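You operate a simulated robot arm through the tools that you are given. There is no shell and no other tool. Be economical: measure what you need, move in short steps, check, and stop when the job is done.

You are at the controls of a simulated two-armed robot. One attempt, no reset.

Task
Shut the blue hopper lid. Stack the small colour jar that says "Mid green" from the top of the pellet loader on top of the small colour jar that says "Mid blue". Fetch the black pellet jar and set it on top of the purple-over-yellow wheel. Lift the flap of the carton marked samples open. Any order will do. Set down upright: black pellet jar.

Only the result counts: the job must be done as asked and must still hold three seconds after the hand-in. Knocking over, shifting, dropping, spilling or breaking anything else fails it. A push-on lid holds only when it is set on centred and level and pressed home; a screw cap is set on level and turned clockwise until tight.

Robot
Two 7-joint arms with three-finger grippers on one trunk, on a base that drives. Base frame: it is fixed to the floor where the robot stands at the start and does not move with it; the origin is under the middle of the robot, x ahead of it, y to its left, z up; the surface under the hand at the start is at about z = 86. Readings come in cm, degrees, newtons and seconds.
The left shoulder is at the start at [7, 14.6, 133.8], the right one opposite. With the tool pointing down near the work surface each hand reaches from about 10 to 64 cm from the robot's upright axis, wherever it stands, measured 20 degrees to its own side. Places, roughly: black pellet jar [200, -1675, 125]; blue hopper lid [50, 10, 100]; flap of the carton marked samples [-140, -1680, 90]; purple-over-yellow wheel (11x11x7 cm) [-190, -1670, 30]; small colour jar [50, -50, 100]. Payload 2.2 kg a hand.
The tool frame of a hand sits at the grasp point between the pads (the TCP): z along the fingers, y along the line on which they close. The tips reach 2.8 cm beyond it. Largest opening 10.2 cm; the body of the gripper starts 7.1 cm behind the TCP.
Orientation is that of the tool frame in the base frame, as a unit quaternion [w, x, y, z]. With the fingers straight down and closing along the base's y, the tool's x points along the base's -x, its y along +y and its z along -z.

Tools
- The arms move only by the tool arm_command. It takes "left_commands", "right_commands" or both (then of equal length, played together; a hand with none holds still); each is a list of rows, each an object (a shift or turn left out is 0, a gripper value left out holds the last) with "linear": the shift along the tool's x, y, z in cm, a list of three; "rotation": the turn, a rotation vector about the tool's x, y, z in rad, a list of three; "claw": the finger opening in cm, from 0 to 10.2. In form: [{"linear": [x, y, z], "rotation": [rx, ry, rz], "claw": claw}, ...]. A call has 1 to 10 rows; each row shifts and turns the commanded pose from where the row before left it, along the tool's axes as they then stand. Rows are played at 5 a second. More than 5 cm and 8.6 degrees between two rows, or a gripper value outside its range, and nothing of the call is played. Where a pose cannot be reached the arm comes as near as it can. A force on the tool above 40 N (or 10 N above the force at the start of the call, whichever is more), or a blocked arm, ends the call early, and 0.2 s more pass. The fingers move at their own pace and stop on an object; they squeeze with about 24 N. The grip force told is the motor's: it shows also when the fingers shut on nothing. Time passes only in rows, and 0.2 s behind the last, so rows that do not move let the fingers close. It gives the time, the measured TCP pose, the force on the tool (base axes), the opening and the grip force at its end, in the units of the frame above (readings bear some noise), with the torque about the TCP (base axes, N m) and any sound that the robot's microphone picked up.
- Cameras (640 x 400 px; columns grow to the right, rows downward): "scene" is now at [11.89, -0.76, 153.85]; the picture's right is [-0.12, -0.99, 0.00], its down [-0.81, 0.10, -0.57] and it looks along [0.57, -0.07, -0.82] (base axes); focal length 242 px, centre (320, 200). "left" rides on the left gripper at [7.2, 3.8, -8.6] in its tool frame; the picture's right is [-0.47, 0.89, 0.00], its down [-0.60, -0.32, -0.73] and it looks along [-0.65, -0.34, 0.68] (tool axes); focal length 256 px, centre (320, 200). "right" rides on the right gripper at [6.9, 4.4, -8.6] in its tool frame; the picture's right is [-0.53, 0.85, 0.00], its down [-0.58, -0.36, -0.73] and it looks along [-0.62, -0.39, 0.68] (tool axes); focal length 256 px, centre (320, 200). There is no depth. A picture from a camera that has moved, and an enlarged one, comes with that camera's place and axes in the base frame and with its lens.
- camera(camera): a new picture of that camera. It takes no simulated time.
- lift_body(by): slides the trunk up (or, below 0, down) by that many cm; the arms and the scene camera ride with it, the base frame stays. It gives what a move gives, with no picture.
- steer(legs): drives the robot by 1 to 6 legs, each [ahead, left, turn to the left] in cm, cm and degrees, along the robot's own axes; the way and the turn of a leg run together, so that a leg with both is an arc; at most 150 cm and 180 degrees a leg. The arms and the cameras ride along, it lands a little off, and it stops where it bumps. It gives what a move gives.
- pan_tilt(pan, tilt): turns the head with the scene camera to pan (to the left, within 86 degrees either way) and tilt (down, from -29 to 69), counted from straight ahead of the robot. It gives what a move gives.
- enlarge(camera, box): a new picture of the part [left, top, right, bottom] of that camera's present view, enlarged. It takes no simulated time.
- sign_off(): hands the job in; it is judged then, once.

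Go step by step. Nothing tells you exact positions but the pictures and the camera data: compare them with the known pose of the tool, close in by small moves and look again before you grip or let go. The budget is 165 turns and 118 pictures, counting those below and the enlarged ones. Unless the task says otherwise, let go and move clear before handing in, and close with one line.

The tools are called after ">>>" as name(argument=value, ...) on one line, values as JSON. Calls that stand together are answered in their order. arm_command: Moves the arms, as the interface text tells. Its arguments: {"type":"object","properties":{"left_commands":{"type":"array","items":{"type":"object","properties":{"linear":{"type":"array","items":{"type":"number"}},"rotation":{"type":"array","items":{"type":"number"}},"claw":{"type":"number"}}}},"right_commands":{"type":"array","items":{"type":"object","properties":{"linear":{"type":"array","items":{"type":"number"}},"rotation":{"type":"array","items":{"type":"number"}},"claw":{"type":"number"}}}}},"required":[]} The other tools are called the same way: lift_body (by) slides the trunk up or down; steer (legs) drives the base; pan_tilt (pan, tilt) turns the head that bears the scene camera; camera (camera) takes a picture; enlarge (camera, box) takes an enlarged picture of a part of a camera's view; sign_off () hands the job in.

At the start:

```text
clock: 0.0
left_tcp_pos: [41.1, -3.27, 126.46]
left_tcp_rot: [0.0, 0.001, 1.0, 0.0]
left_wrist_force: [-0.8, 0.5, 0.6]
left_ft_torque: [0.0, -0.03, 0.04]
left_grip_width: 10.19
left_grip_force: 0.1
right_tcp_pos: [35.01, -37.33, 124.69]
right_tcp_rot: [0.0, 0.0, 1.0, 0.001]
right_wrist_force: [0.0, 0.2, -0.2]
right_ft_torque: [-0.01, 0.02, 0.02]
right_grip_width: 10.2
right_grip_force: 0.2
trunk travel left (down, up): [-87.5, 6.5]
robot x, y, heading: [0.1, 0.03, -0.0]
head pan, tilt: [-7.1, 55.0]
```

scene: 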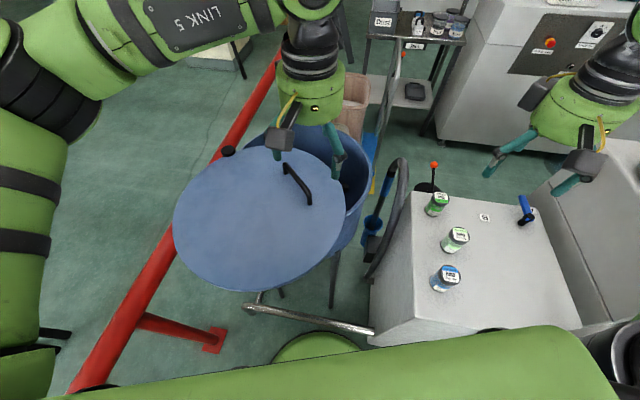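
right: 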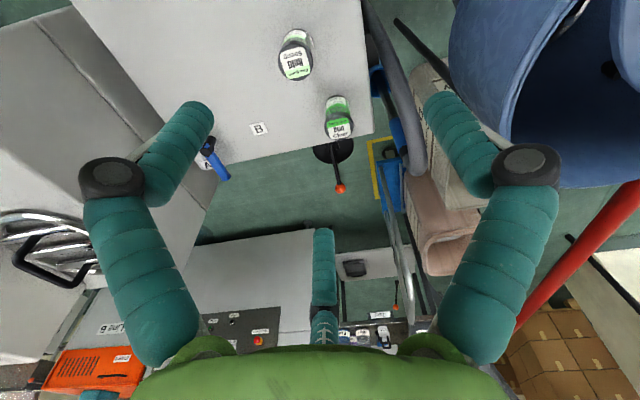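
left: 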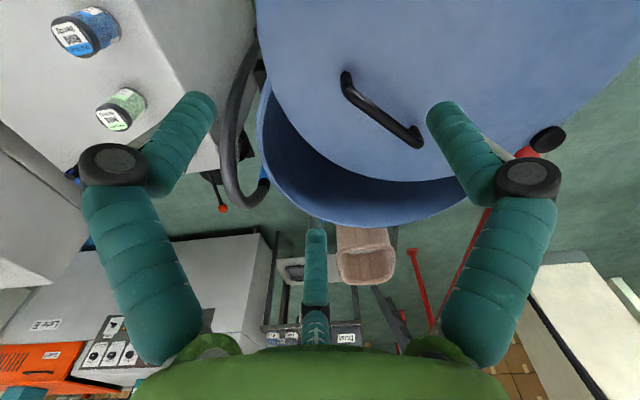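

The hopper lid stands partly swung off its blue drum, and three small jars are on the loader top. I'll look closer at the lid and at the jar labels.

>>> enlarge(camera="scene", box=[400, 170, 540, 310])

>>> enlarge(camera="scene", box=[160, 90, 420, 350])

```text
2.86 times, centred on (470, 240) of scene
camera zoom: at [11.89, -0.76, 153.85], right [-0.12, -0.99, 0.0], down [-0.81, 0.1, -0.57], along [0.57, -0.07, -0.82], focal length 690 px, centre (-109, 86)
```

zoom: 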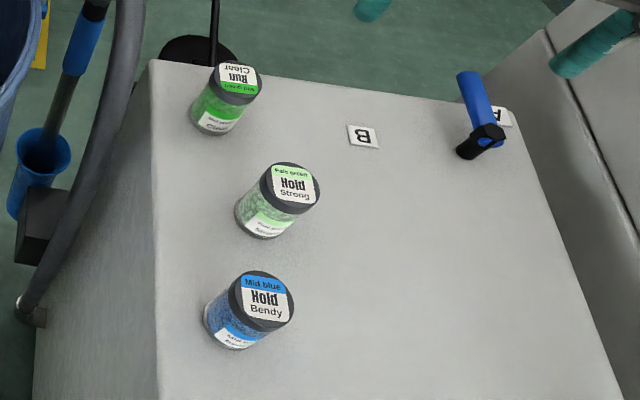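

```text
1.54 times, centred on (290, 220) of scene
camera zoom: at [11.89, -0.76, 153.85], right [-0.12, -0.99, 0.0], down [-0.81, 0.1, -0.57], along [0.57, -0.07, -0.82], focal length 372 px, centre (366, 169)
```

zoom: 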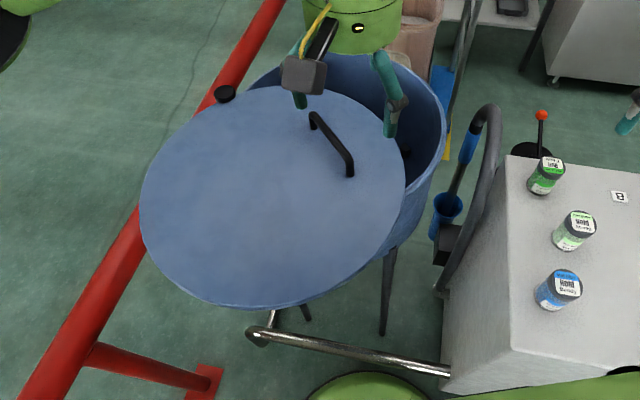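

Mid green is the farthest jar, at about (50.5, -43), and Mid blue is at about (27.3, -35.7), with tops near z 93. I'll move the right hand above Mid green and check.

>>> arm_command(right_commands=[{"linear": [-3.9, -1.45, 0]}, {"linear": [-3.9, -1.45, 0]}, {"linear": [-3.9, -1.45, 2]}, {"linear": [-3.8, -1.45, 4]}, {"linear": [0, 0, 4]}, {"linear": [0, 0, 4]}, {"linear": [0, 0, 4]}, {}, {}])

>>> camera(camera="right")

>>> camera(camera="scene")

```text
refused: row 4 steps farther than a row can; nothing moved
```

```text
112 pictures are left
camera right: at [28.07, -32.79, 133.4], right [0.53, 0.85, 0.0], down [0.58, -0.36, 0.73], along [0.62, -0.39, -0.68], focal length 256 px, centre (320, 200)
```

right: 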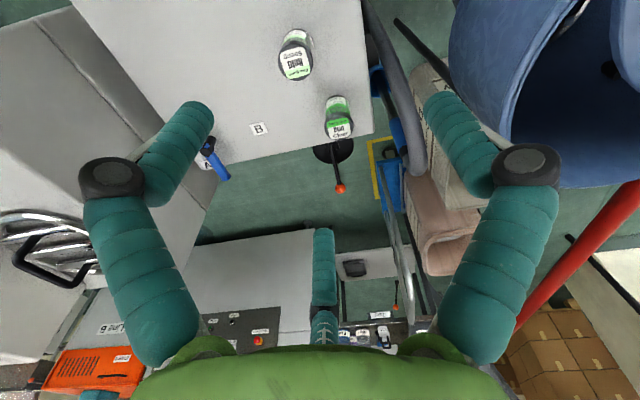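

```text
111 pictures are left
camera scene: at [11.89, -0.76, 153.85], right [-0.12, -0.99, 0.0], down [-0.81, 0.1, -0.57], along [0.57, -0.07, -0.82], focal length 242 px, centre (320, 200)
```

scene: 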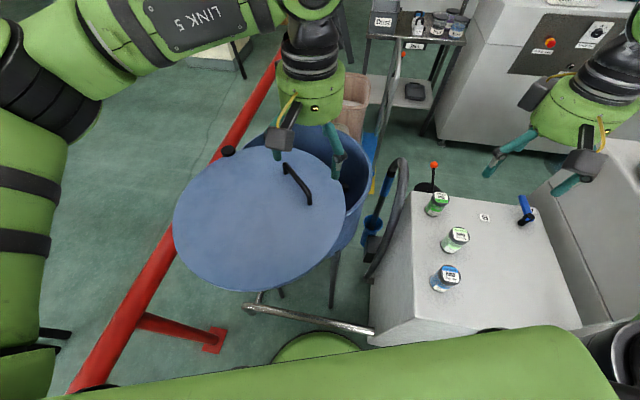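

The call was refused because one row was too long. I'll play it again with shorter rows.

>>> arm_command(right_commands=[{"linear": [-3.9, -1.45, 0]}, {"linear": [-3.9, -1.45, 0]}, {"linear": [-3.9, -1.45, 2]}, {"linear": [-3.8, -1.45, 2]}, {"linear": [0, 0, 4.5]}, {"linear": [0, 0, 4.5]}, {"linear": [0, 0, 4.5]}, {}, {}])

>>> camera(camera="right")

>>> camera(camera="scene")

```text
clock: 2.0
left_tcp_pos: [41.09, -3.26, 126.49]
left_tcp_rot: [0.0, 0.0, 1.0, 0.0]
left_wrist_force: [-0.5, -0.3, -0.3]
left_ft_torque: [0.0, -0.01, -0.02]
left_grip_width: 10.21
left_grip_force: 0.2
right_tcp_pos: [50.78, -43.24, 107.52]
right_tcp_rot: [0.0, 0.0, 1.0, 0.0]
right_wrist_force: [-0.7, 0.4, 0.1]
right_ft_torque: [0.01, -0.01, 0.02]
right_grip_width: 10.18
right_grip_force: 0.1
trunk travel left (down, up): [-87.5, 6.5]
robot x, y, heading: [-0.22, 0.13, -0.1]
head pan, tilt: [-7.1, 55.0]
```

```text
110 pictures are left
camera right: at [43.73, -38.82, 116.09], right [0.53, 0.85, 0.0], down [0.58, -0.36, 0.73], along [0.62, -0.39, -0.68], focal length 256 px, centre (320, 200)
```

right: 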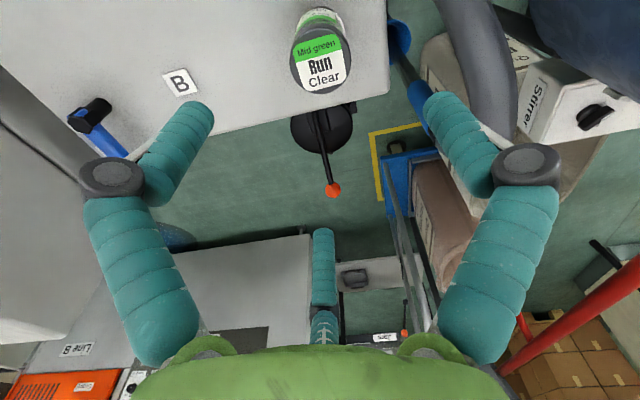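

```text
109 pictures are left
camera scene: at [11.81, -0.74, 153.85], right [-0.12, -0.99, 0.0], down [-0.81, 0.1, -0.57], along [0.57, -0.07, -0.82], focal length 242 px, centre (320, 200)
```

scene: 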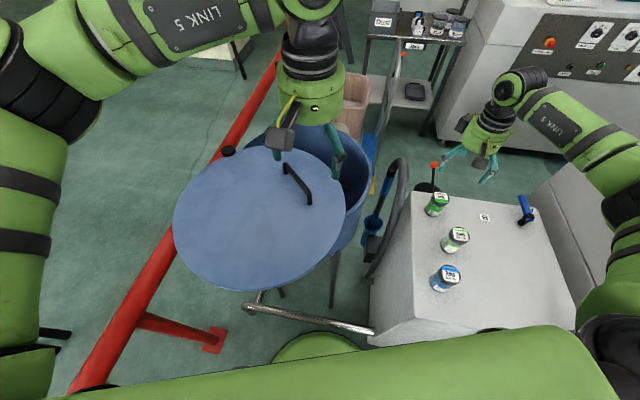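

"Mid green" is confirmed, and the hand is right above it. I'll go down and grip.

>>> arm_command(right_commands=[{"linear": [0.35, 0.1, 4.4]}, {"linear": [0, 0, 4.4]}, {"linear": [0, 0, 4.4]}, {"linear": [0, 0, 4.2]}, {}, {"claw": 3}, {"claw": 3}, {"claw": 3}])

>>> camera(camera="right")

```text
clock: 3.8
left_tcp_pos: [41.06, -3.39, 126.51]
left_tcp_rot: [0.001, 0.0, 1.0, 0.0]
left_wrist_force: [-0.8, 0.2, -0.5]
left_ft_torque: [-0.01, 0.0, 0.0]
left_grip_width: 10.21
left_grip_force: 0.0
right_tcp_pos: [50.17, -42.76, 89.92]
right_tcp_rot: [0.001, 0.001, 1.0, 0.001]
right_wrist_force: [0.9, -0.7, 5.1]
right_ft_torque: [0.0, -0.01, 0.0]
right_grip_width: 4.99
right_grip_force: 23.3
trunk travel left (down, up): [-87.5, 6.5]
robot x, y, heading: [0.04, -0.09, -0.1]
head pan, tilt: [-7.1, 55.0]
```

```text
108 pictures are left
camera right: at [43.28, -38.31, 98.62], right [0.54, 0.84, 0.0], down [0.58, -0.36, 0.73], along [0.62, -0.39, -0.68], focal length 256 px, centre (320, 200)
```

right: 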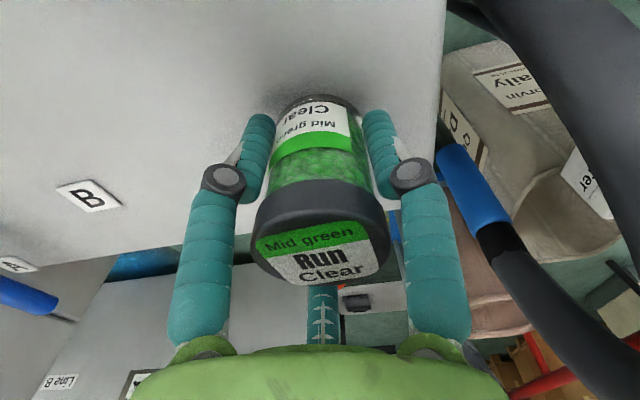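

I'm holding the jar at an opening of 5.0. I'll lift it and carry it over to Mid blue.

>>> arm_command(right_commands=[{"linear": [0, 0, -2]}, {"linear": [0, 0, -4.5]}, {"linear": [0, 0, -4.5]}, {"linear": [0, 0, -4.5]}, {"linear": [4.5, 1.4, 0]}, {"linear": [4.5, 1.4, 0]}, {"linear": [4.5, 1.4, 0]}, {"linear": [4.5, 1.4, 0]}, {"linear": [4.5, 1.4, 0]}, {}])

>>> camera(camera="right")

>>> enlarge(camera="scene", box=[340, 170, 580, 320])

```text
clock: 6.0
left_tcp_pos: [41.21, -3.33, 126.45]
left_tcp_rot: [0.0, 0.0, 1.0, -0.001]
left_wrist_force: [-0.2, 0.9, 0.8]
left_ft_torque: [0.0, 0.05, 0.02]
left_grip_width: 10.2
left_grip_force: 0.1
right_tcp_pos: [27.64, -35.93, 105.39]
right_tcp_rot: [0.0, 0.001, 1.0, -0.001]
right_wrist_force: [0.6, 0.0, -1.0]
right_ft_torque: [0.0, 0.01, -0.02]
right_grip_width: 4.93
right_grip_force: 24.3
trunk travel left (down, up): [-87.5, 6.5]
robot x, y, heading: [0.04, -0.44, 0.0]
head pan, tilt: [-7.1, 55.0]
```

```text
107 pictures are left
camera right: at [20.85, -31.57, 114.13], right [0.53, 0.85, 0.0], down [0.58, -0.36, 0.73], along [0.62, -0.39, -0.68], focal length 256 px, centre (320, 200)
```

right: 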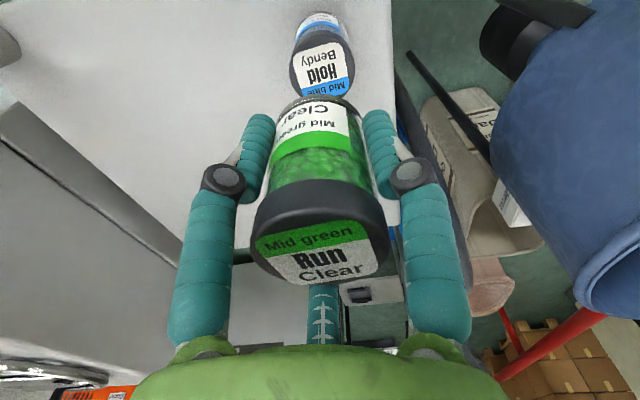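

```text
2.67 times, centred on (460, 245) of scene
camera zoom: at [12.03, -0.78, 153.83], right [-0.12, -0.99, 0.0], down [-0.81, 0.1, -0.57], along [0.57, -0.07, -0.82], focal length 644 px, centre (-53, 80)
```

zoom: 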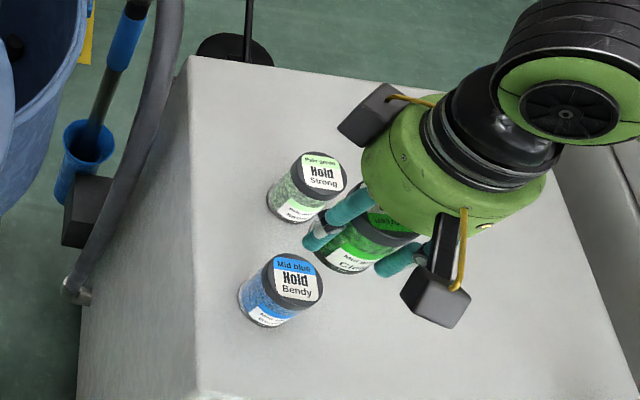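

Both views put Mid blue at about (27.3, -35.6). I'll centre over it and come down near contact.

>>> arm_command(right_commands=[{"linear": [0.35, 0.3, 0]}, {"linear": [0, 0, 3]}, {"linear": [0, 0, 2]}, {"linear": [0, 0, 1]}, {}, {}])

>>> camera(camera="right")

>>> enlarge(camera="scene", box=[340, 170, 580, 320])

```text
clock: 7.4
left_tcp_pos: [41.36, -3.38, 126.51]
left_tcp_rot: [0.0, 0.0, 1.0, 0.0]
left_wrist_force: [1.3, -0.4, 0.9]
left_ft_torque: [-0.02, 0.01, 0.04]
left_grip_width: 10.22
left_grip_force: 0.1
right_tcp_pos: [27.37, -35.58, 99.38]
right_tcp_rot: [0.0, 0.0, 1.0, 0.0]
right_wrist_force: [0.8, 0.9, -1.4]
right_ft_torque: [-0.02, 0.01, 0.05]
right_grip_width: 4.97
right_grip_force: 23.7
trunk travel left (down, up): [-87.5, 6.5]
robot x, y, heading: [-0.19, -0.35, 0.1]
head pan, tilt: [-7.1, 55.0]
```

```text
105 pictures are left
camera right: at [20.46, -31.24, 108.03], right [0.53, 0.84, 0.0], down [0.58, -0.36, 0.73], along [0.62, -0.39, -0.68], focal length 256 px, centre (320, 200)
```

right: 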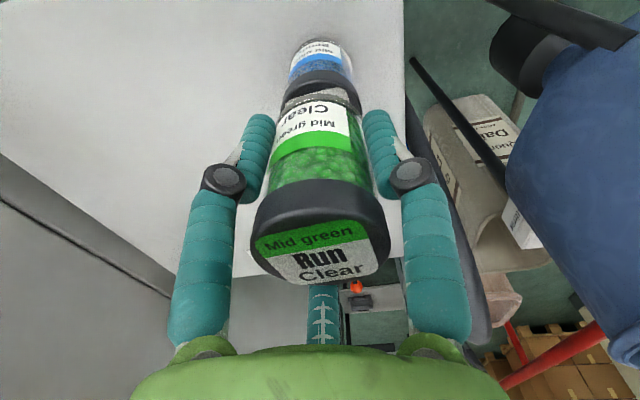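

```text
2.67 times, centred on (460, 245) of scene
camera zoom: at [11.94, -0.8, 153.84], right [-0.12, -0.99, 0.0], down [-0.81, 0.1, -0.57], along [0.57, -0.07, -0.82], focal length 644 px, centre (-53, 80)
```

zoom: 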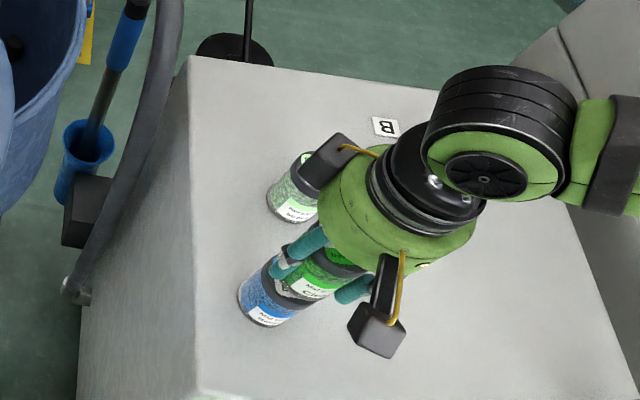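

It looks aligned, with a small gap left. I'll lower gently.

>>> arm_command(right_commands=[{"linear": [0, 0, 0.5]}, {"linear": [0, 0, 0.5]}, {"linear": [0, 0, 0.3]}, {}, {}])

>>> enlarge(camera="right", box=[240, 20, 400, 120])

```text
clock: 8.6
left_tcp_pos: [41.26, -3.24, 126.48]
left_tcp_rot: [0.0, 0.0, 1.0, 0.0]
left_wrist_force: [-0.6, 0.2, -0.3]
left_ft_torque: [-0.01, 0.02, 0.01]
left_grip_width: 10.22
left_grip_force: 0.0
right_tcp_pos: [27.23, -35.49, 98.23]
right_tcp_rot: [0.0, 0.0, 1.0, 0.0]
right_wrist_force: [0.9, 0.3, -1.5]
right_ft_torque: [0.02, 0.0, -0.01]
right_grip_width: 4.95
right_grip_force: 24.5
trunk travel left (down, up): [-87.5, 6.5]
robot x, y, heading: [-0.07, -0.01, -0.0]
head pan, tilt: [-7.1, 55.0]
```

```text
4.00 times, centred on (320, 70) of right
camera zoom: at [20.41, -31.17, 106.78], right [0.53, 0.85, 0.0], down [0.58, -0.36, 0.73], along [0.62, -0.39, -0.68], focal length 1024 px, centre (320, 720)
```

zoom: 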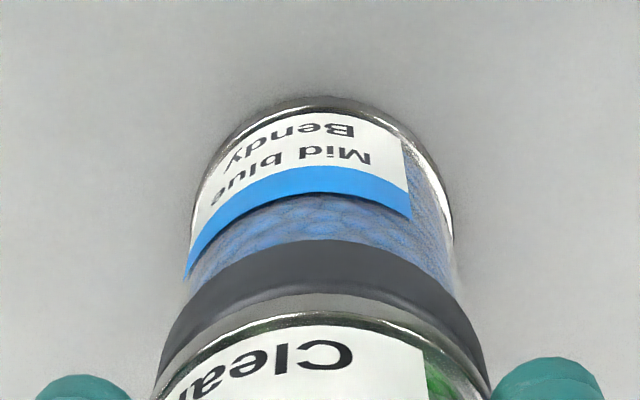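

Nearly touching now. I'll continue in small steps.

>>> arm_command(right_commands=[{"linear": [0, 0, 0.25]}, {"linear": [0, 0, 0.25]}, {}, {}])

>>> enlarge(camera="right", box=[240, 20, 400, 120])

```text
clock: 9.6
left_tcp_pos: [41.05, -3.23, 126.53]
left_tcp_rot: [0.001, 0.001, 1.0, -0.001]
left_wrist_force: [-0.3, -0.8, -1.0]
left_ft_torque: [-0.01, 0.06, 0.01]
left_grip_width: 10.2
left_grip_force: 0.2
right_tcp_pos: [27.33, -35.51, 97.76]
right_tcp_rot: [0.003, 0.0, 1.0, -0.001]
right_wrist_force: [0.4, -4.4, 20.8]
right_ft_torque: [-0.18, 0.04, -0.02]
right_grip_width: 4.95
right_grip_force: 23.8
trunk travel left (down, up): [-87.5, 6.5]
robot x, y, heading: [-0.05, -0.07, -0.1]
head pan, tilt: [-7.1, 55.0]
```

```text
4.00 times, centred on (320, 70) of right
camera zoom: at [20.38, -31.15, 106.38], right [0.53, 0.85, 0.0], down [0.57, -0.36, 0.74], along [0.62, -0.39, -0.68], focal length 1024 px, centre (320, 720)
```

zoom: 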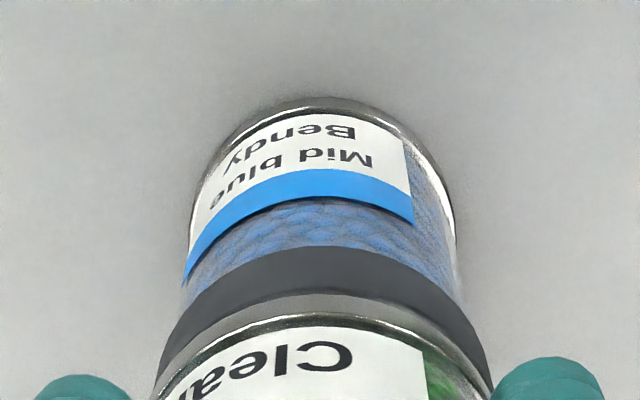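

The jar is in contact at 20 N. I'll relieve the force a touch, open and withdraw straight up.

>>> arm_command(right_commands=[{"linear": [0, 0, -0.12]}, {}, {"claw": 6}, {"claw": 7.5}, {"claw": 7.5}, {"linear": [0, 0, -3]}, {"linear": [0, 0, -4.5]}, {"linear": [0, 0, -4.5]}, {"linear": [0, 0, -4]}, {}])

>>> camera(camera="right")

>>> camera(camera="scene")

```text
clock: 11.8
left_tcp_pos: [41.22, -3.35, 126.59]
left_tcp_rot: [0.0, 0.0, 1.0, -0.001]
left_wrist_force: [0.0, -0.2, 0.4]
left_ft_torque: [-0.03, 0.03, 0.0]
left_grip_width: 10.21
left_grip_force: 0.1
right_tcp_pos: [27.3, -35.63, 113.51]
right_tcp_rot: [0.0, 0.001, 1.0, -0.001]
right_wrist_force: [-0.4, -0.5, 0.3]
right_ft_torque: [0.05, 0.02, 0.01]
right_grip_width: 7.5
right_grip_force: 0.1
trunk travel left (down, up): [-87.5, 6.5]
robot x, y, heading: [0.17, -0.07, -0.3]
head pan, tilt: [-7.1, 55.0]
```

```text
101 pictures are left
camera right: at [20.44, -31.25, 122.12], right [0.53, 0.85, 0.0], down [0.58, -0.36, 0.73], along [0.62, -0.39, -0.68], focal length 256 px, centre (320, 200)
```

right: 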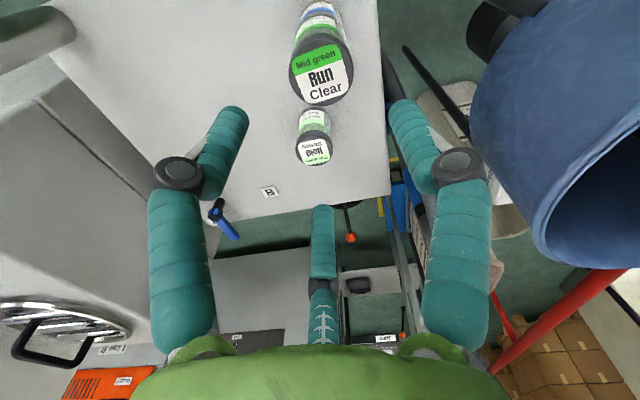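

```text
100 pictures are left
camera scene: at [11.91, -0.78, 153.84], right [-0.12, -0.99, 0.0], down [-0.81, 0.1, -0.57], along [0.57, -0.07, -0.82], focal length 242 px, centre (320, 200)
```

scene: 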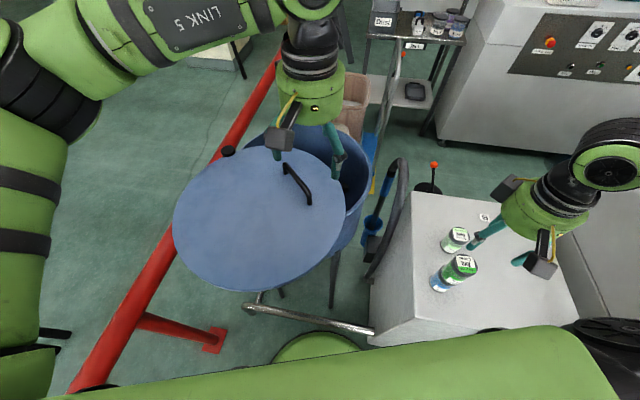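

The jar is stacked. The lid swings on a knob pivot at about (69.8, 20.7), and it needs a turn of roughly 46° counter-clockwise. I'll look at the lid's edge and the hopper rim in detail.

>>> enlarge(camera="left", box=[240, 40, 560, 240])

>>> enlarge(camera="scene", box=[170, 200, 380, 331])

>>> enlarge(camera="right", box=[440, 0, 640, 125])

```text
2.00 times, centred on (400, 140) of left
camera zoom: at [33.9, 0.46, 135.12], right [0.47, 0.89, 0.0], down [0.6, -0.32, 0.73], along [0.65, -0.34, -0.68], focal length 512 px, centre (160, 320)
```

zoom: 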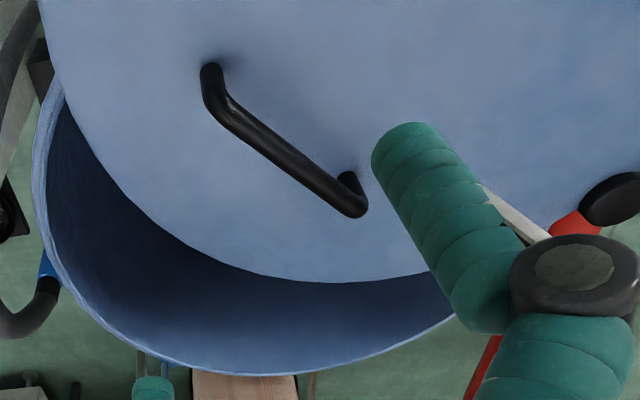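

```text
3.05 times, centred on (275, 266) of scene
camera zoom: at [11.91, -0.78, 153.84], right [-0.12, -0.99, 0.0], down [-0.81, 0.1, -0.57], along [0.57, -0.07, -0.82], focal length 736 px, centre (457, 0)
```

zoom: 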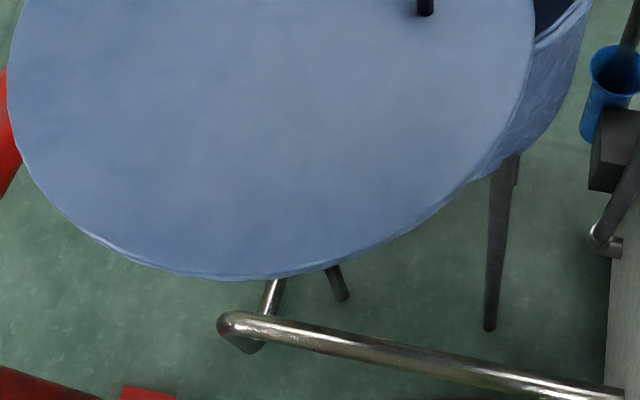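

```text
3.20 times, centred on (540, 62) of right
camera zoom: at [20.44, -31.25, 122.12], right [0.53, 0.85, 0.0], down [0.58, -0.36, 0.73], along [0.62, -0.39, -0.68], focal length 819 px, centre (-384, 640)
```

zoom: 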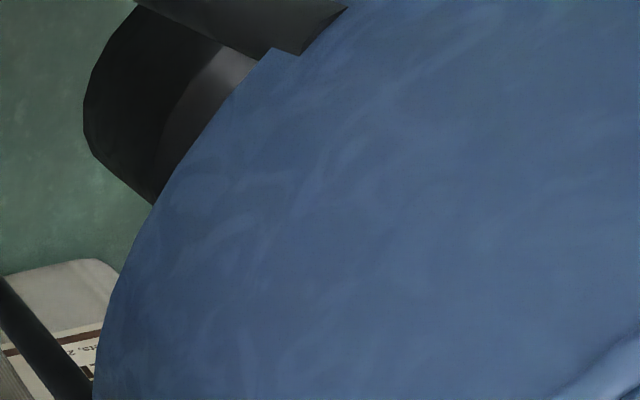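

The lid is thin, but its handle bar stands about 3 cm high, with its top near z 103. I'll close the left fingers and bring them down on the +y side of the bar, then push it.

>>> arm_command(left_commands=[{"claw": 0, "linear": [-4, 2.4, 0]}, {"linear": [-4.2, 2.5, 0]}, {"linear": [0, 0, 4]}, {"linear": [0, 0, 4]}, {"linear": [0, 0, 4]}, {"linear": [0, 0, 4]}, {}, {}])

>>> camera(camera="left")

>>> camera(camera="scene")

```text
clock: 13.6
left_tcp_pos: [49.34, 1.34, 110.72]
left_tcp_rot: [-0.001, 0.0, 1.0, 0.0]
left_wrist_force: [0.1, -0.1, 0.5]
left_ft_torque: [-0.01, 0.0, -0.02]
left_grip_width: 0.19
left_grip_force: 24.0
right_tcp_pos: [27.37, -35.61, 113.52]
right_tcp_rot: [0.0, 0.0, 1.0, -0.001]
right_wrist_force: [0.5, -0.2, -0.3]
right_ft_torque: [-0.02, -0.02, -0.01]
right_grip_width: 7.51
right_grip_force: 0.0
trunk travel left (down, up): [-87.5, 6.5]
robot x, y, heading: [0.24, -0.08, -0.1]
head pan, tilt: [-7.1, 55.0]
```

```text
96 pictures are left
camera left: at [41.94, 5.2, 119.27], right [0.46, 0.89, 0.0], down [0.6, -0.32, 0.73], along [0.65, -0.34, -0.68], focal length 256 px, centre (320, 200)
```

left: 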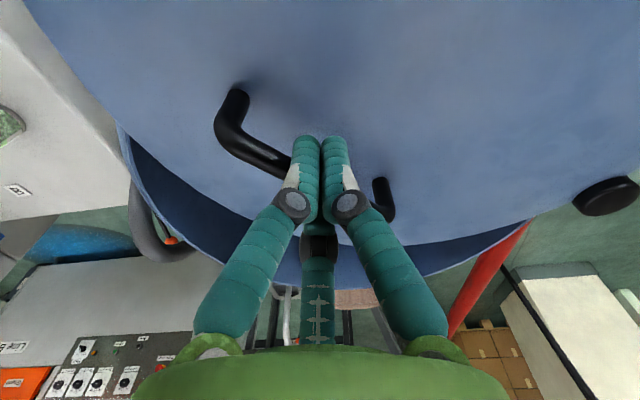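

```text
95 pictures are left
camera scene: at [11.89, -0.74, 153.85], right [-0.12, -0.99, 0.0], down [-0.81, 0.1, -0.57], along [0.57, -0.07, -0.82], focal length 242 px, centre (320, 200)
```

scene: 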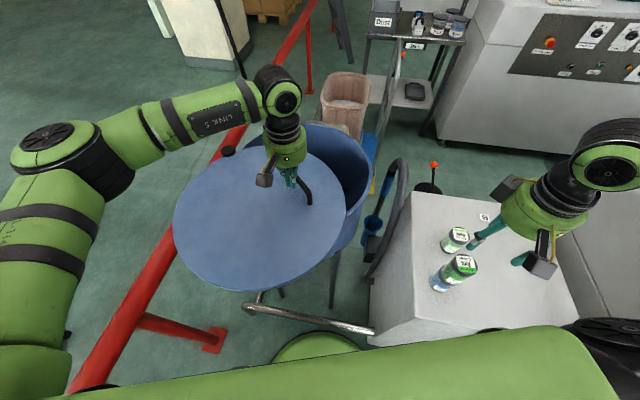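

By re-triangulating from the closer view, the lid surface is at z≈103.5, the bar at about 106.5 and the pivot at about (66.3, 19.1). I'll lower 3 cm beside the bar and push along the arc about the pivot.

>>> arm_command(left_commands=[{"linear": [0, 0, 1.5]}, {"linear": [0, 0, 1.5]}, {}, {"linear": [-1.92, -1.7, 0]}, {"linear": [-2.11, -1.47, 0]}, {"linear": [-2.26, -1.24, 0]}, {"linear": [-2.37, -0.99, 0]}, {}])

>>> camera(camera="left")

>>> camera(camera="scene")

```text
clock: 15.4
left_tcp_pos: [57.99, -3.92, 107.6]
left_tcp_rot: [0.0, 0.001, 1.0, 0.0]
left_wrist_force: [0.6, -1.2, 0.1]
left_ft_torque: [0.0, 0.02, -0.02]
left_grip_width: 0.2
left_grip_force: 23.9
right_tcp_pos: [27.41, -35.55, 113.4]
right_tcp_rot: [0.001, 0.0, 1.0, 0.0]
right_wrist_force: [0.3, 0.3, -0.1]
right_ft_torque: [-0.03, -0.01, -0.02]
right_grip_width: 7.49
right_grip_force: 0.0
trunk travel left (down, up): [-87.5, 6.5]
robot x, y, heading: [0.22, 0.29, -0.0]
head pan, tilt: [-7.1, 55.0]
```

```text
94 pictures are left
camera left: at [50.71, -0.06, 116.1], right [0.47, 0.88, 0.0], down [0.6, -0.32, 0.73], along [0.65, -0.34, -0.68], focal length 256 px, centre (320, 200)
```

left: 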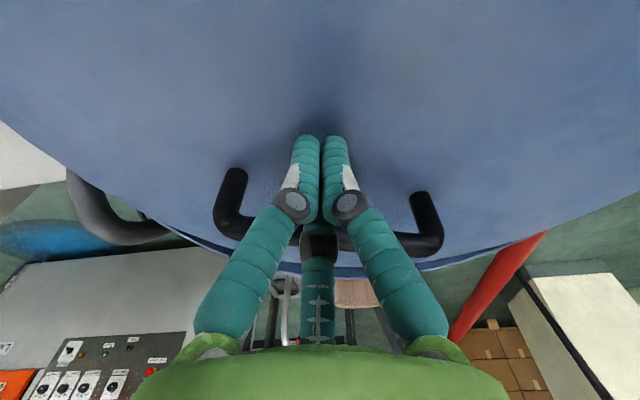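

```text
93 pictures are left
camera scene: at [11.89, -0.74, 153.85], right [-0.12, -0.99, 0.0], down [-0.81, 0.1, -0.57], along [0.57, -0.07, -0.82], focal length 242 px, centre (320, 200)
```

scene: 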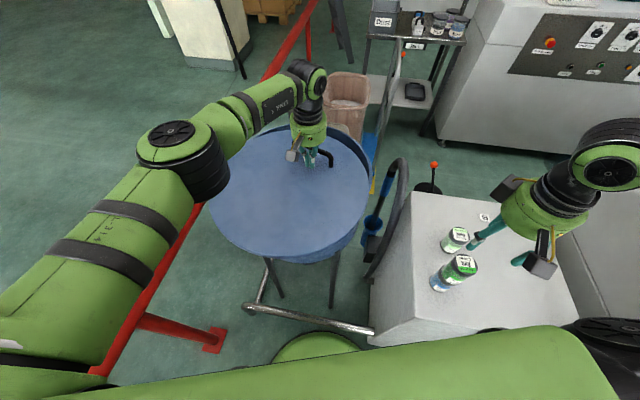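

The lid swings easily, and only a crescent remains open at the far right. I'll keep pushing.

>>> arm_command(left_commands=[{"linear": [-2.47, -0.74, 0]}, {"linear": [-2.53, -0.48, 0]}, {}, {}])

>>> camera(camera="scene")

>>> camera(camera="left")

```text
clock: 16.4
left_tcp_pos: [59.1, -4.08, 107.41]
left_tcp_rot: [-0.001, 0.0, 1.0, 0.0]
left_wrist_force: [-0.4, -0.8, 0.4]
left_ft_torque: [0.04, 0.02, -0.03]
left_grip_width: 0.22
left_grip_force: 23.6
left hand out of reach, approached as far as the arm can: row 1, 2
right_tcp_pos: [27.4, -35.69, 113.36]
right_tcp_rot: [0.0, 0.001, 1.0, 0.0]
right_wrist_force: [0.1, 0.5, -0.4]
right_ft_torque: [-0.02, -0.01, 0.02]
right_grip_width: 7.51
right_grip_force: 0.1
trunk travel left (down, up): [-87.5, 6.5]
robot x, y, heading: [-0.08, -0.21, 0.3]
head pan, tilt: [-7.1, 55.0]
```

```text
92 pictures are left
camera scene: at [11.89, -0.82, 153.85], right [-0.12, -0.99, 0.0], down [-0.81, 0.1, -0.57], along [0.57, -0.07, -0.82], focal length 242 px, centre (320, 200)
```

scene: 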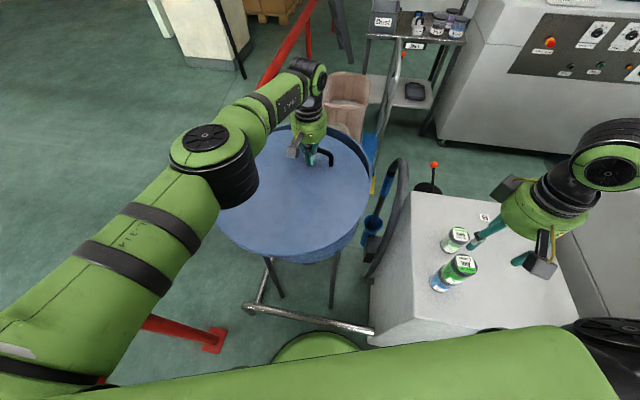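

```text
91 pictures are left
camera left: at [51.85, -0.29, 116.04], right [0.47, 0.89, 0.0], down [0.6, -0.32, 0.73], along [0.65, -0.34, -0.68], focal length 256 px, centre (320, 200)
```

left: 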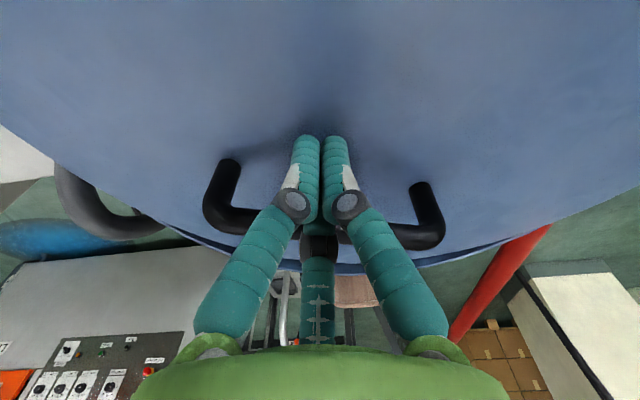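

A vertical tool is at its reach limit here. I'll pitch the fingers forward to gain reach, then check.

>>> arm_command(left_commands=[{"rotation": [0, -0.14, 0]}, {"rotation": [0, -0.14, 0]}, {"rotation": [0, -0.14, 0]}, {"rotation": [0, -0.14, 0]}, {}, {}])

>>> camera(camera="scene")

```text
clock: 17.8
left_tcp_pos: [59.28, -4.04, 107.62]
left_tcp_rot: [0.277, 0.0, 0.961, 0.0]
left_wrist_force: [-1.4, -0.4, -0.2]
left_ft_torque: [0.02, 0.01, 0.0]
left_grip_width: 0.22
left_grip_force: 23.8
right_tcp_pos: [27.35, -35.72, 113.44]
right_tcp_rot: [0.001, 0.0, 1.0, 0.0]
right_wrist_force: [-1.2, 0.5, 0.7]
right_ft_torque: [0.01, -0.02, 0.02]
right_grip_width: 7.49
right_grip_force: 0.0
trunk travel left (down, up): [-87.5, 6.5]
robot x, y, heading: [0.32, -0.06, 0.1]
head pan, tilt: [-7.1, 55.0]
```

```text
90 pictures are left
camera scene: at [11.89, -0.81, 153.85], right [-0.12, -0.99, 0.0], down [-0.81, 0.1, -0.57], along [0.57, -0.07, -0.82], focal length 242 px, centre (320, 200)
```

scene: 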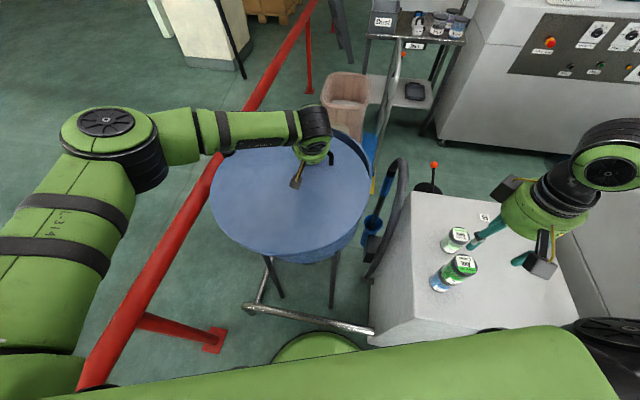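

The hand is pitched 32° forward and still behind the bar. I'll push on forward.

>>> arm_command(left_commands=[{"linear": [-1.86, -0.6, 1.17]}, {"linear": [-1.86, -0.45, 1.17]}, {"linear": [-1.86, -0.2, 1.17]}, {}, {}])

>>> enlarge(camera="scene", box=[190, 90, 420, 290])

```text
clock: 19.0
left_tcp_pos: [65.86, -5.24, 107.68]
left_tcp_rot: [0.276, 0.0, 0.961, 0.001]
left_wrist_force: [0.2, 1.1, -0.8]
left_ft_torque: [0.0, -0.03, 0.02]
left_grip_width: 0.2
left_grip_force: 24.3
right_tcp_pos: [27.48, -35.59, 113.49]
right_tcp_rot: [0.0, 0.001, 1.0, -0.001]
right_wrist_force: [-0.8, 0.1, -0.2]
right_ft_torque: [0.02, -0.04, 0.03]
right_grip_width: 7.49
right_grip_force: 0.0
trunk travel left (down, up): [-87.5, 6.5]
robot x, y, heading: [-0.08, -0.3, -0.4]
head pan, tilt: [-7.1, 55.0]
```

```text
2.00 times, centred on (305, 190) of scene
camera zoom: at [11.89, -0.73, 153.85], right [-0.12, -0.99, 0.0], down [-0.81, 0.1, -0.57], along [0.57, -0.07, -0.82], focal length 483 px, centre (350, 220)
```

zoom: 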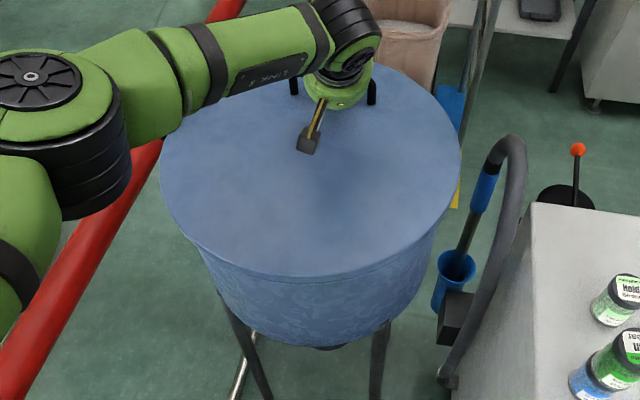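

It looks nearly shut. I'll lift the hand clear and back to view the whole rim.

>>> arm_command(left_commands=[{"linear": [0.5, 0, -0.3]}, {"linear": [-2.2, 0, -3.4]}, {"linear": [-2.2, 0, -3.4]}, {"linear": [-2.2, 0, -3.4]}, {"linear": [0, 3, -4]}, {"linear": [0, 3, -4]}, {"linear": [0, 3, -4]}, {"linear": [0, 3, -4]}, {}])

>>> enlarge(camera="scene", box=[190, 90, 420, 290])

>>> camera(camera="left")

```text
clock: 21.0
left_tcp_pos: [56.86, 6.72, 133.38]
left_tcp_rot: [0.276, 0.0, 0.961, 0.0]
left_wrist_force: [-0.5, 0.1, -0.3]
left_ft_torque: [0.02, 0.01, -0.01]
left_grip_width: 0.22
left_grip_force: 23.8
right_tcp_pos: [27.5, -35.68, 113.3]
right_tcp_rot: [0.0, 0.0, 1.0, -0.001]
right_wrist_force: [0.5, -0.1, 0.2]
right_ft_torque: [0.02, 0.02, -0.03]
right_grip_width: 7.5
right_grip_force: 0.1
trunk travel left (down, up): [-87.5, 6.5]
robot x, y, heading: [-0.07, -0.29, -0.4]
head pan, tilt: [-7.1, 55.0]
```

```text
2.00 times, centred on (305, 190) of scene
camera zoom: at [11.92, -0.77, 153.84], right [-0.12, -0.99, 0.0], down [-0.81, 0.1, -0.57], along [0.57, -0.07, -0.82], focal length 483 px, centre (350, 220)
```

zoom: 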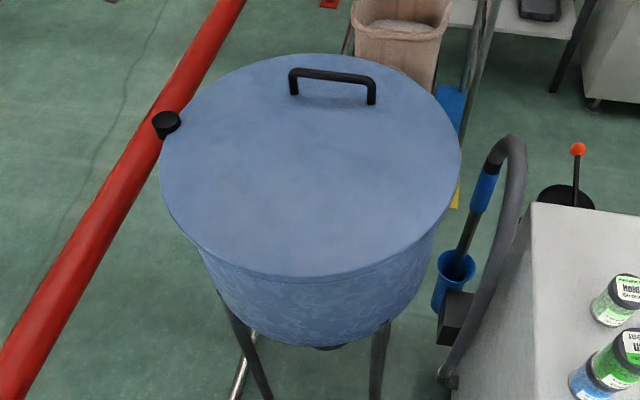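

```text
87 pictures are left
camera left: at [46.1, 10.59, 136.79], right [0.39, 0.89, 0.25], down [0.12, -0.32, 0.94], along [0.91, -0.34, -0.23], focal length 256 px, centre (320, 200)
```

left: 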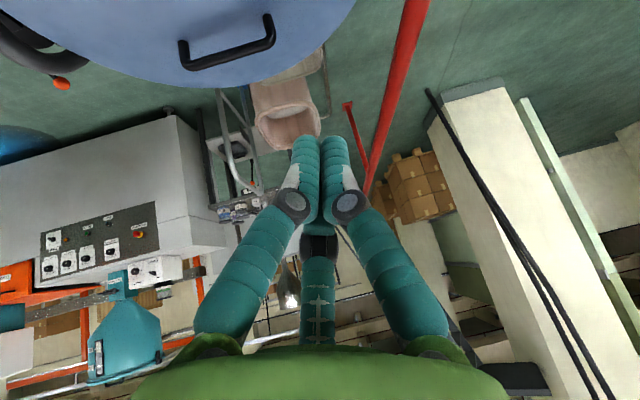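

It appears closed. I'll check the rim from other angles with both hand cameras.

>>> enlarge(camera="right", box=[400, 0, 640, 150])

>>> enlarge(camera="scene", box=[260, 170, 380, 245])

>>> enlarge(camera="left", box=[50, 0, 370, 200])

```text
2.67 times, centred on (520, 75) of right
camera zoom: at [20.47, -31.24, 122.07], right [0.53, 0.85, 0.0], down [0.58, -0.36, 0.73], along [0.62, -0.39, -0.68], focal length 683 px, centre (-213, 533)
```

zoom: 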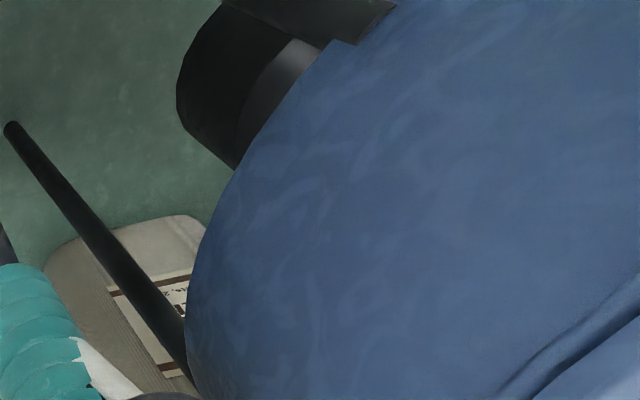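

```text
5.33 times, centred on (320, 208) of scene
camera zoom: at [11.92, -0.77, 153.84], right [-0.12, -0.99, 0.0], down [-0.81, 0.1, -0.57], along [0.57, -0.07, -0.82], focal length 1289 px, centre (320, 160)
```

zoom: 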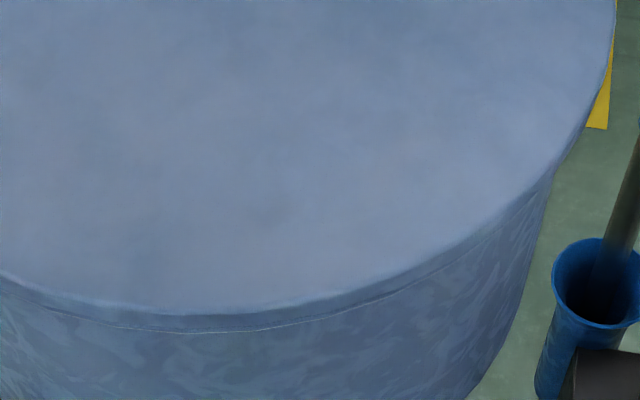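

```text
2.00 times, centred on (210, 100) of left
camera zoom: at [46.1, 10.59, 136.79], right [0.39, 0.89, 0.25], down [0.12, -0.32, 0.94], along [0.91, -0.34, -0.23], focal length 512 px, centre (540, 400)
```

zoom: 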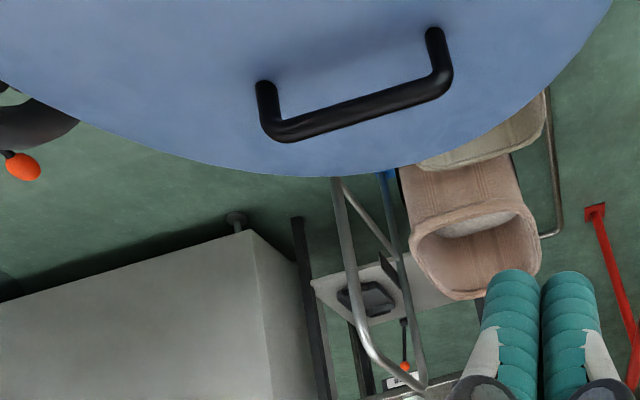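

Alignment looks right to a few millimetres. I'll test for an end stop by going back behind the bar and nudging gently.

>>> arm_command(left_commands=[{"linear": [0, -3, 4]}, {"linear": [0, -3, 4]}, {"linear": [0, -3, 4]}, {"linear": [0, -3, 4]}, {"linear": [2.2, 0, 3.4]}, {"linear": [2.2, 0, 3.4]}, {"linear": [2.2, 0, 3.4]}, {}, {"linear": [-0.5, 0, 0.3]}, {}])

>>> arm_command(left_commands=[{"linear": [-0.25, 0, 0.16]}, {"linear": [-0.25, 0, 0.16]}, {"linear": [-0.25, 0, 0.16]}, {}])

>>> enlarge(camera="scene", box=[190, 90, 420, 290])

```text
clock: 23.2
left_tcp_pos: [65.9, -5.39, 107.33]
left_tcp_rot: [0.277, 0.0, 0.961, 0.0]
left_wrist_force: [0.3, 0.1, -0.6]
left_ft_torque: [-0.03, 0.0, 0.0]
left_grip_width: 0.21
left_grip_force: 23.7
right_tcp_pos: [27.41, -35.62, 113.35]
right_tcp_rot: [0.001, 0.0, 1.0, 0.0]
right_wrist_force: [0.6, -0.3, 0.2]
right_ft_torque: [0.02, -0.01, 0.04]
right_grip_width: 7.5
right_grip_force: 0.0
trunk travel left (down, up): [-87.5, 6.5]
robot x, y, heading: [-0.16, -0.26, 0.0]
head pan, tilt: [-7.1, 55.0]
```

```text
clock: 24.2
left_tcp_pos: [66.75, -5.24, 107.36]
left_tcp_rot: [0.277, 0.001, 0.961, -0.001]
left_wrist_force: [-0.2, 0.6, 0.0]
left_ft_torque: [0.03, 0.02, 0.0]
left_grip_width: 0.22
left_grip_force: 23.8
right_tcp_pos: [27.31, -35.57, 113.4]
right_tcp_rot: [0.0, 0.001, 1.0, 0.0]
right_wrist_force: [0.4, -0.4, 0.0]
right_ft_torque: [0.01, 0.0, 0.02]
right_grip_width: 7.51
right_grip_force: 0.0
trunk travel left (down, up): [-87.5, 6.5]
robot x, y, heading: [-0.08, -0.13, -0.3]
head pan, tilt: [-7.1, 55.0]
```

```text
2.00 times, centred on (305, 190) of scene
camera zoom: at [11.88, -0.74, 153.85], right [-0.12, -0.99, 0.0], down [-0.81, 0.1, -0.57], along [0.57, -0.07, -0.82], focal length 483 px, centre (350, 220)
```

zoom: 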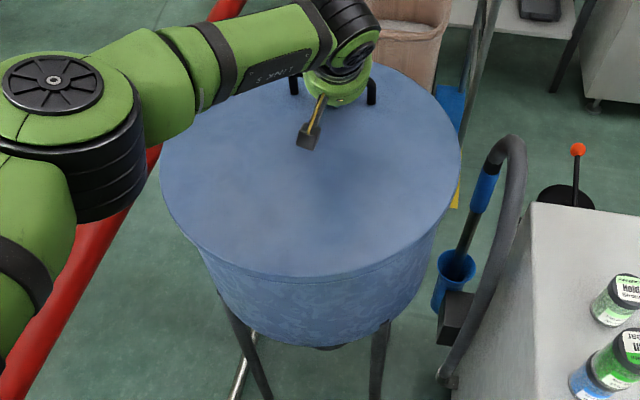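

The lid did not move and the finger seems not to be touching yet. I'll nudge further, watching for force.

>>> arm_command(left_commands=[{"linear": [-0.25, 0, 0.16]}, {"linear": [-0.25, 0, 0.16]}, {"linear": [-0.25, 0, 0.16]}, {"linear": [-0.25, 0, 0.16]}, {"linear": [-0.25, 0, 0.16]}, {}])

>>> enlarge(camera="scene", box=[190, 90, 420, 290])

>>> camera(camera="left")

```text
clock: 25.6
left_tcp_pos: [67.55, -5.32, 107.47]
left_tcp_rot: [0.274, 0.0, 0.962, 0.0]
left_wrist_force: [-28.5, 5.3, -11.1]
left_ft_torque: [0.0, 0.1, -0.14]
left_grip_width: 0.2
left_grip_force: 24.4
right_tcp_pos: [26.88, -35.61, 113.51]
right_tcp_rot: [0.003, 0.0, 1.0, -0.001]
right_wrist_force: [0.3, -0.4, 0.6]
right_ft_torque: [-0.03, 0.03, -0.01]
right_grip_width: 7.5
right_grip_force: 0.1
trunk travel left (down, up): [-87.5, 6.5]
robot x, y, heading: [-0.03, 0.09, -0.0]
head pan, tilt: [-7.1, 55.0]
```

```text
2.00 times, centred on (305, 190) of scene
camera zoom: at [11.19, -0.63, 153.89], right [-0.12, -0.99, 0.0], down [-0.81, 0.1, -0.58], along [0.57, -0.07, -0.82], focal length 483 px, centre (350, 220)
```

zoom: 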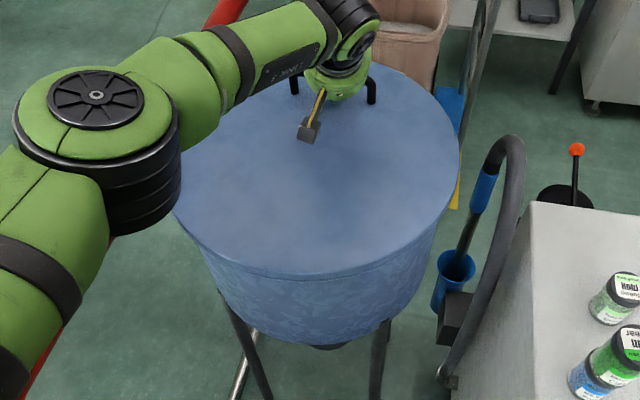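

```text
81 pictures are left
camera left: at [56.73, -1.51, 110.9], right [0.4, 0.88, 0.24], down [0.13, -0.32, 0.94], along [0.91, -0.34, -0.24], focal length 256 px, centre (320, 200)
```

left: 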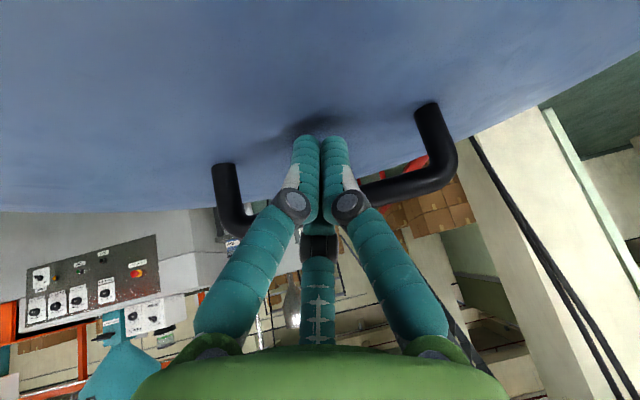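

Solid resistance of 28 N at the stop, so the lid is shut. I'll retract both arms to compact poses and then look around for the way.

>>> arm_command(left_commands=[{"linear": [0.8, 0, -0.5]}, {"linear": [-2.2, 0, -3.4]}, {"linear": [-2.2, 0, -3.4]}, {"linear": [-2.2, 0, -3.4]}, {"linear": [1.5, 2, -4]}, {"linear": [1.5, 2, -4]}, {"linear": [1.5, 2, -4]}, {"linear": [1.5, 2, -4]}, {"linear": [3, 2, -2]}, {"linear": [3, 2, -2]}], right_commands=[{}, {"linear": [0, 0, -4]}, {"linear": [0, 0, -4]}, {"linear": [0, 0, -4]}, {"linear": [0, 2, -2]}, {"linear": [0, 2, 0]}, {"linear": [0, 2, 0]}, {"linear": [0, 2, 0]}, {}, {}])

>>> pan_tilt(pan=-60, tilt=20)

>>> camera(camera="scene")

```text
clock: 26.2
left_tcp_pos: [66.36, -5.01, 109.24]
left_tcp_rot: [0.262, -0.001, 0.965, 0.004]
left_wrist_force: [-0.1, 0.6, -0.3]
left_ft_torque: [0.02, 0.01, -0.02]
left_grip_width: 0.21
left_grip_force: 24.0
right_tcp_pos: [27.12, -35.58, 116.46]
right_tcp_rot: [0.002, 0.001, 1.0, -0.001]
right_wrist_force: [-0.4, 0.9, 0.3]
right_ft_torque: [-0.05, -0.02, -0.03]
right_grip_width: 7.49
right_grip_force: 0.1
trunk travel left (down, up): [-87.5, 6.5]
robot x, y, heading: [0.02, -0.11, 0.0]
head pan, tilt: [-7.1, 55.0]
stopped in row 2 (left hand): the force on the tool passed its limit at 60 N (the readings are from after the stop); the commanded pose is now the measured one
```

```text
clock: 27.4
left_tcp_pos: [66.53, -5.2, 108.95]
left_tcp_rot: [0.261, -0.002, 0.965, 0.006]
left_wrist_force: [0.5, 0.6, -0.2]
left_ft_torque: [0.0, 0.03, -0.02]
left_grip_width: 0.23
left_grip_force: 24.0
right_tcp_pos: [27.33, -35.71, 116.36]
right_tcp_rot: [0.001, 0.0, 1.0, -0.002]
right_wrist_force: [-0.1, -0.3, -0.6]
right_ft_torque: [0.01, 0.0, -0.01]
right_grip_width: 7.49
right_grip_force: 0.0
trunk travel left (down, up): [-87.5, 6.5]
robot x, y, heading: [-0.18, 0.09, -0.0]
head pan, tilt: [-60.0, 20.0]
```

```text
80 pictures are left
camera scene: at [9.39, -7.89, 159.05], right [-0.87, -0.5, 0.0], down [-0.17, 0.3, -0.94], along [0.47, -0.81, -0.34], focal length 242 px, centre (320, 200)
```

scene: 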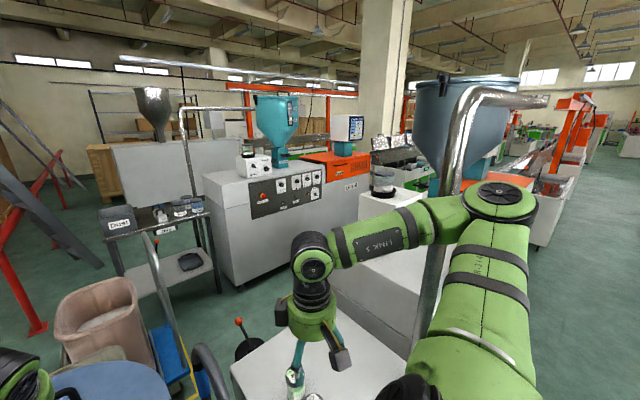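

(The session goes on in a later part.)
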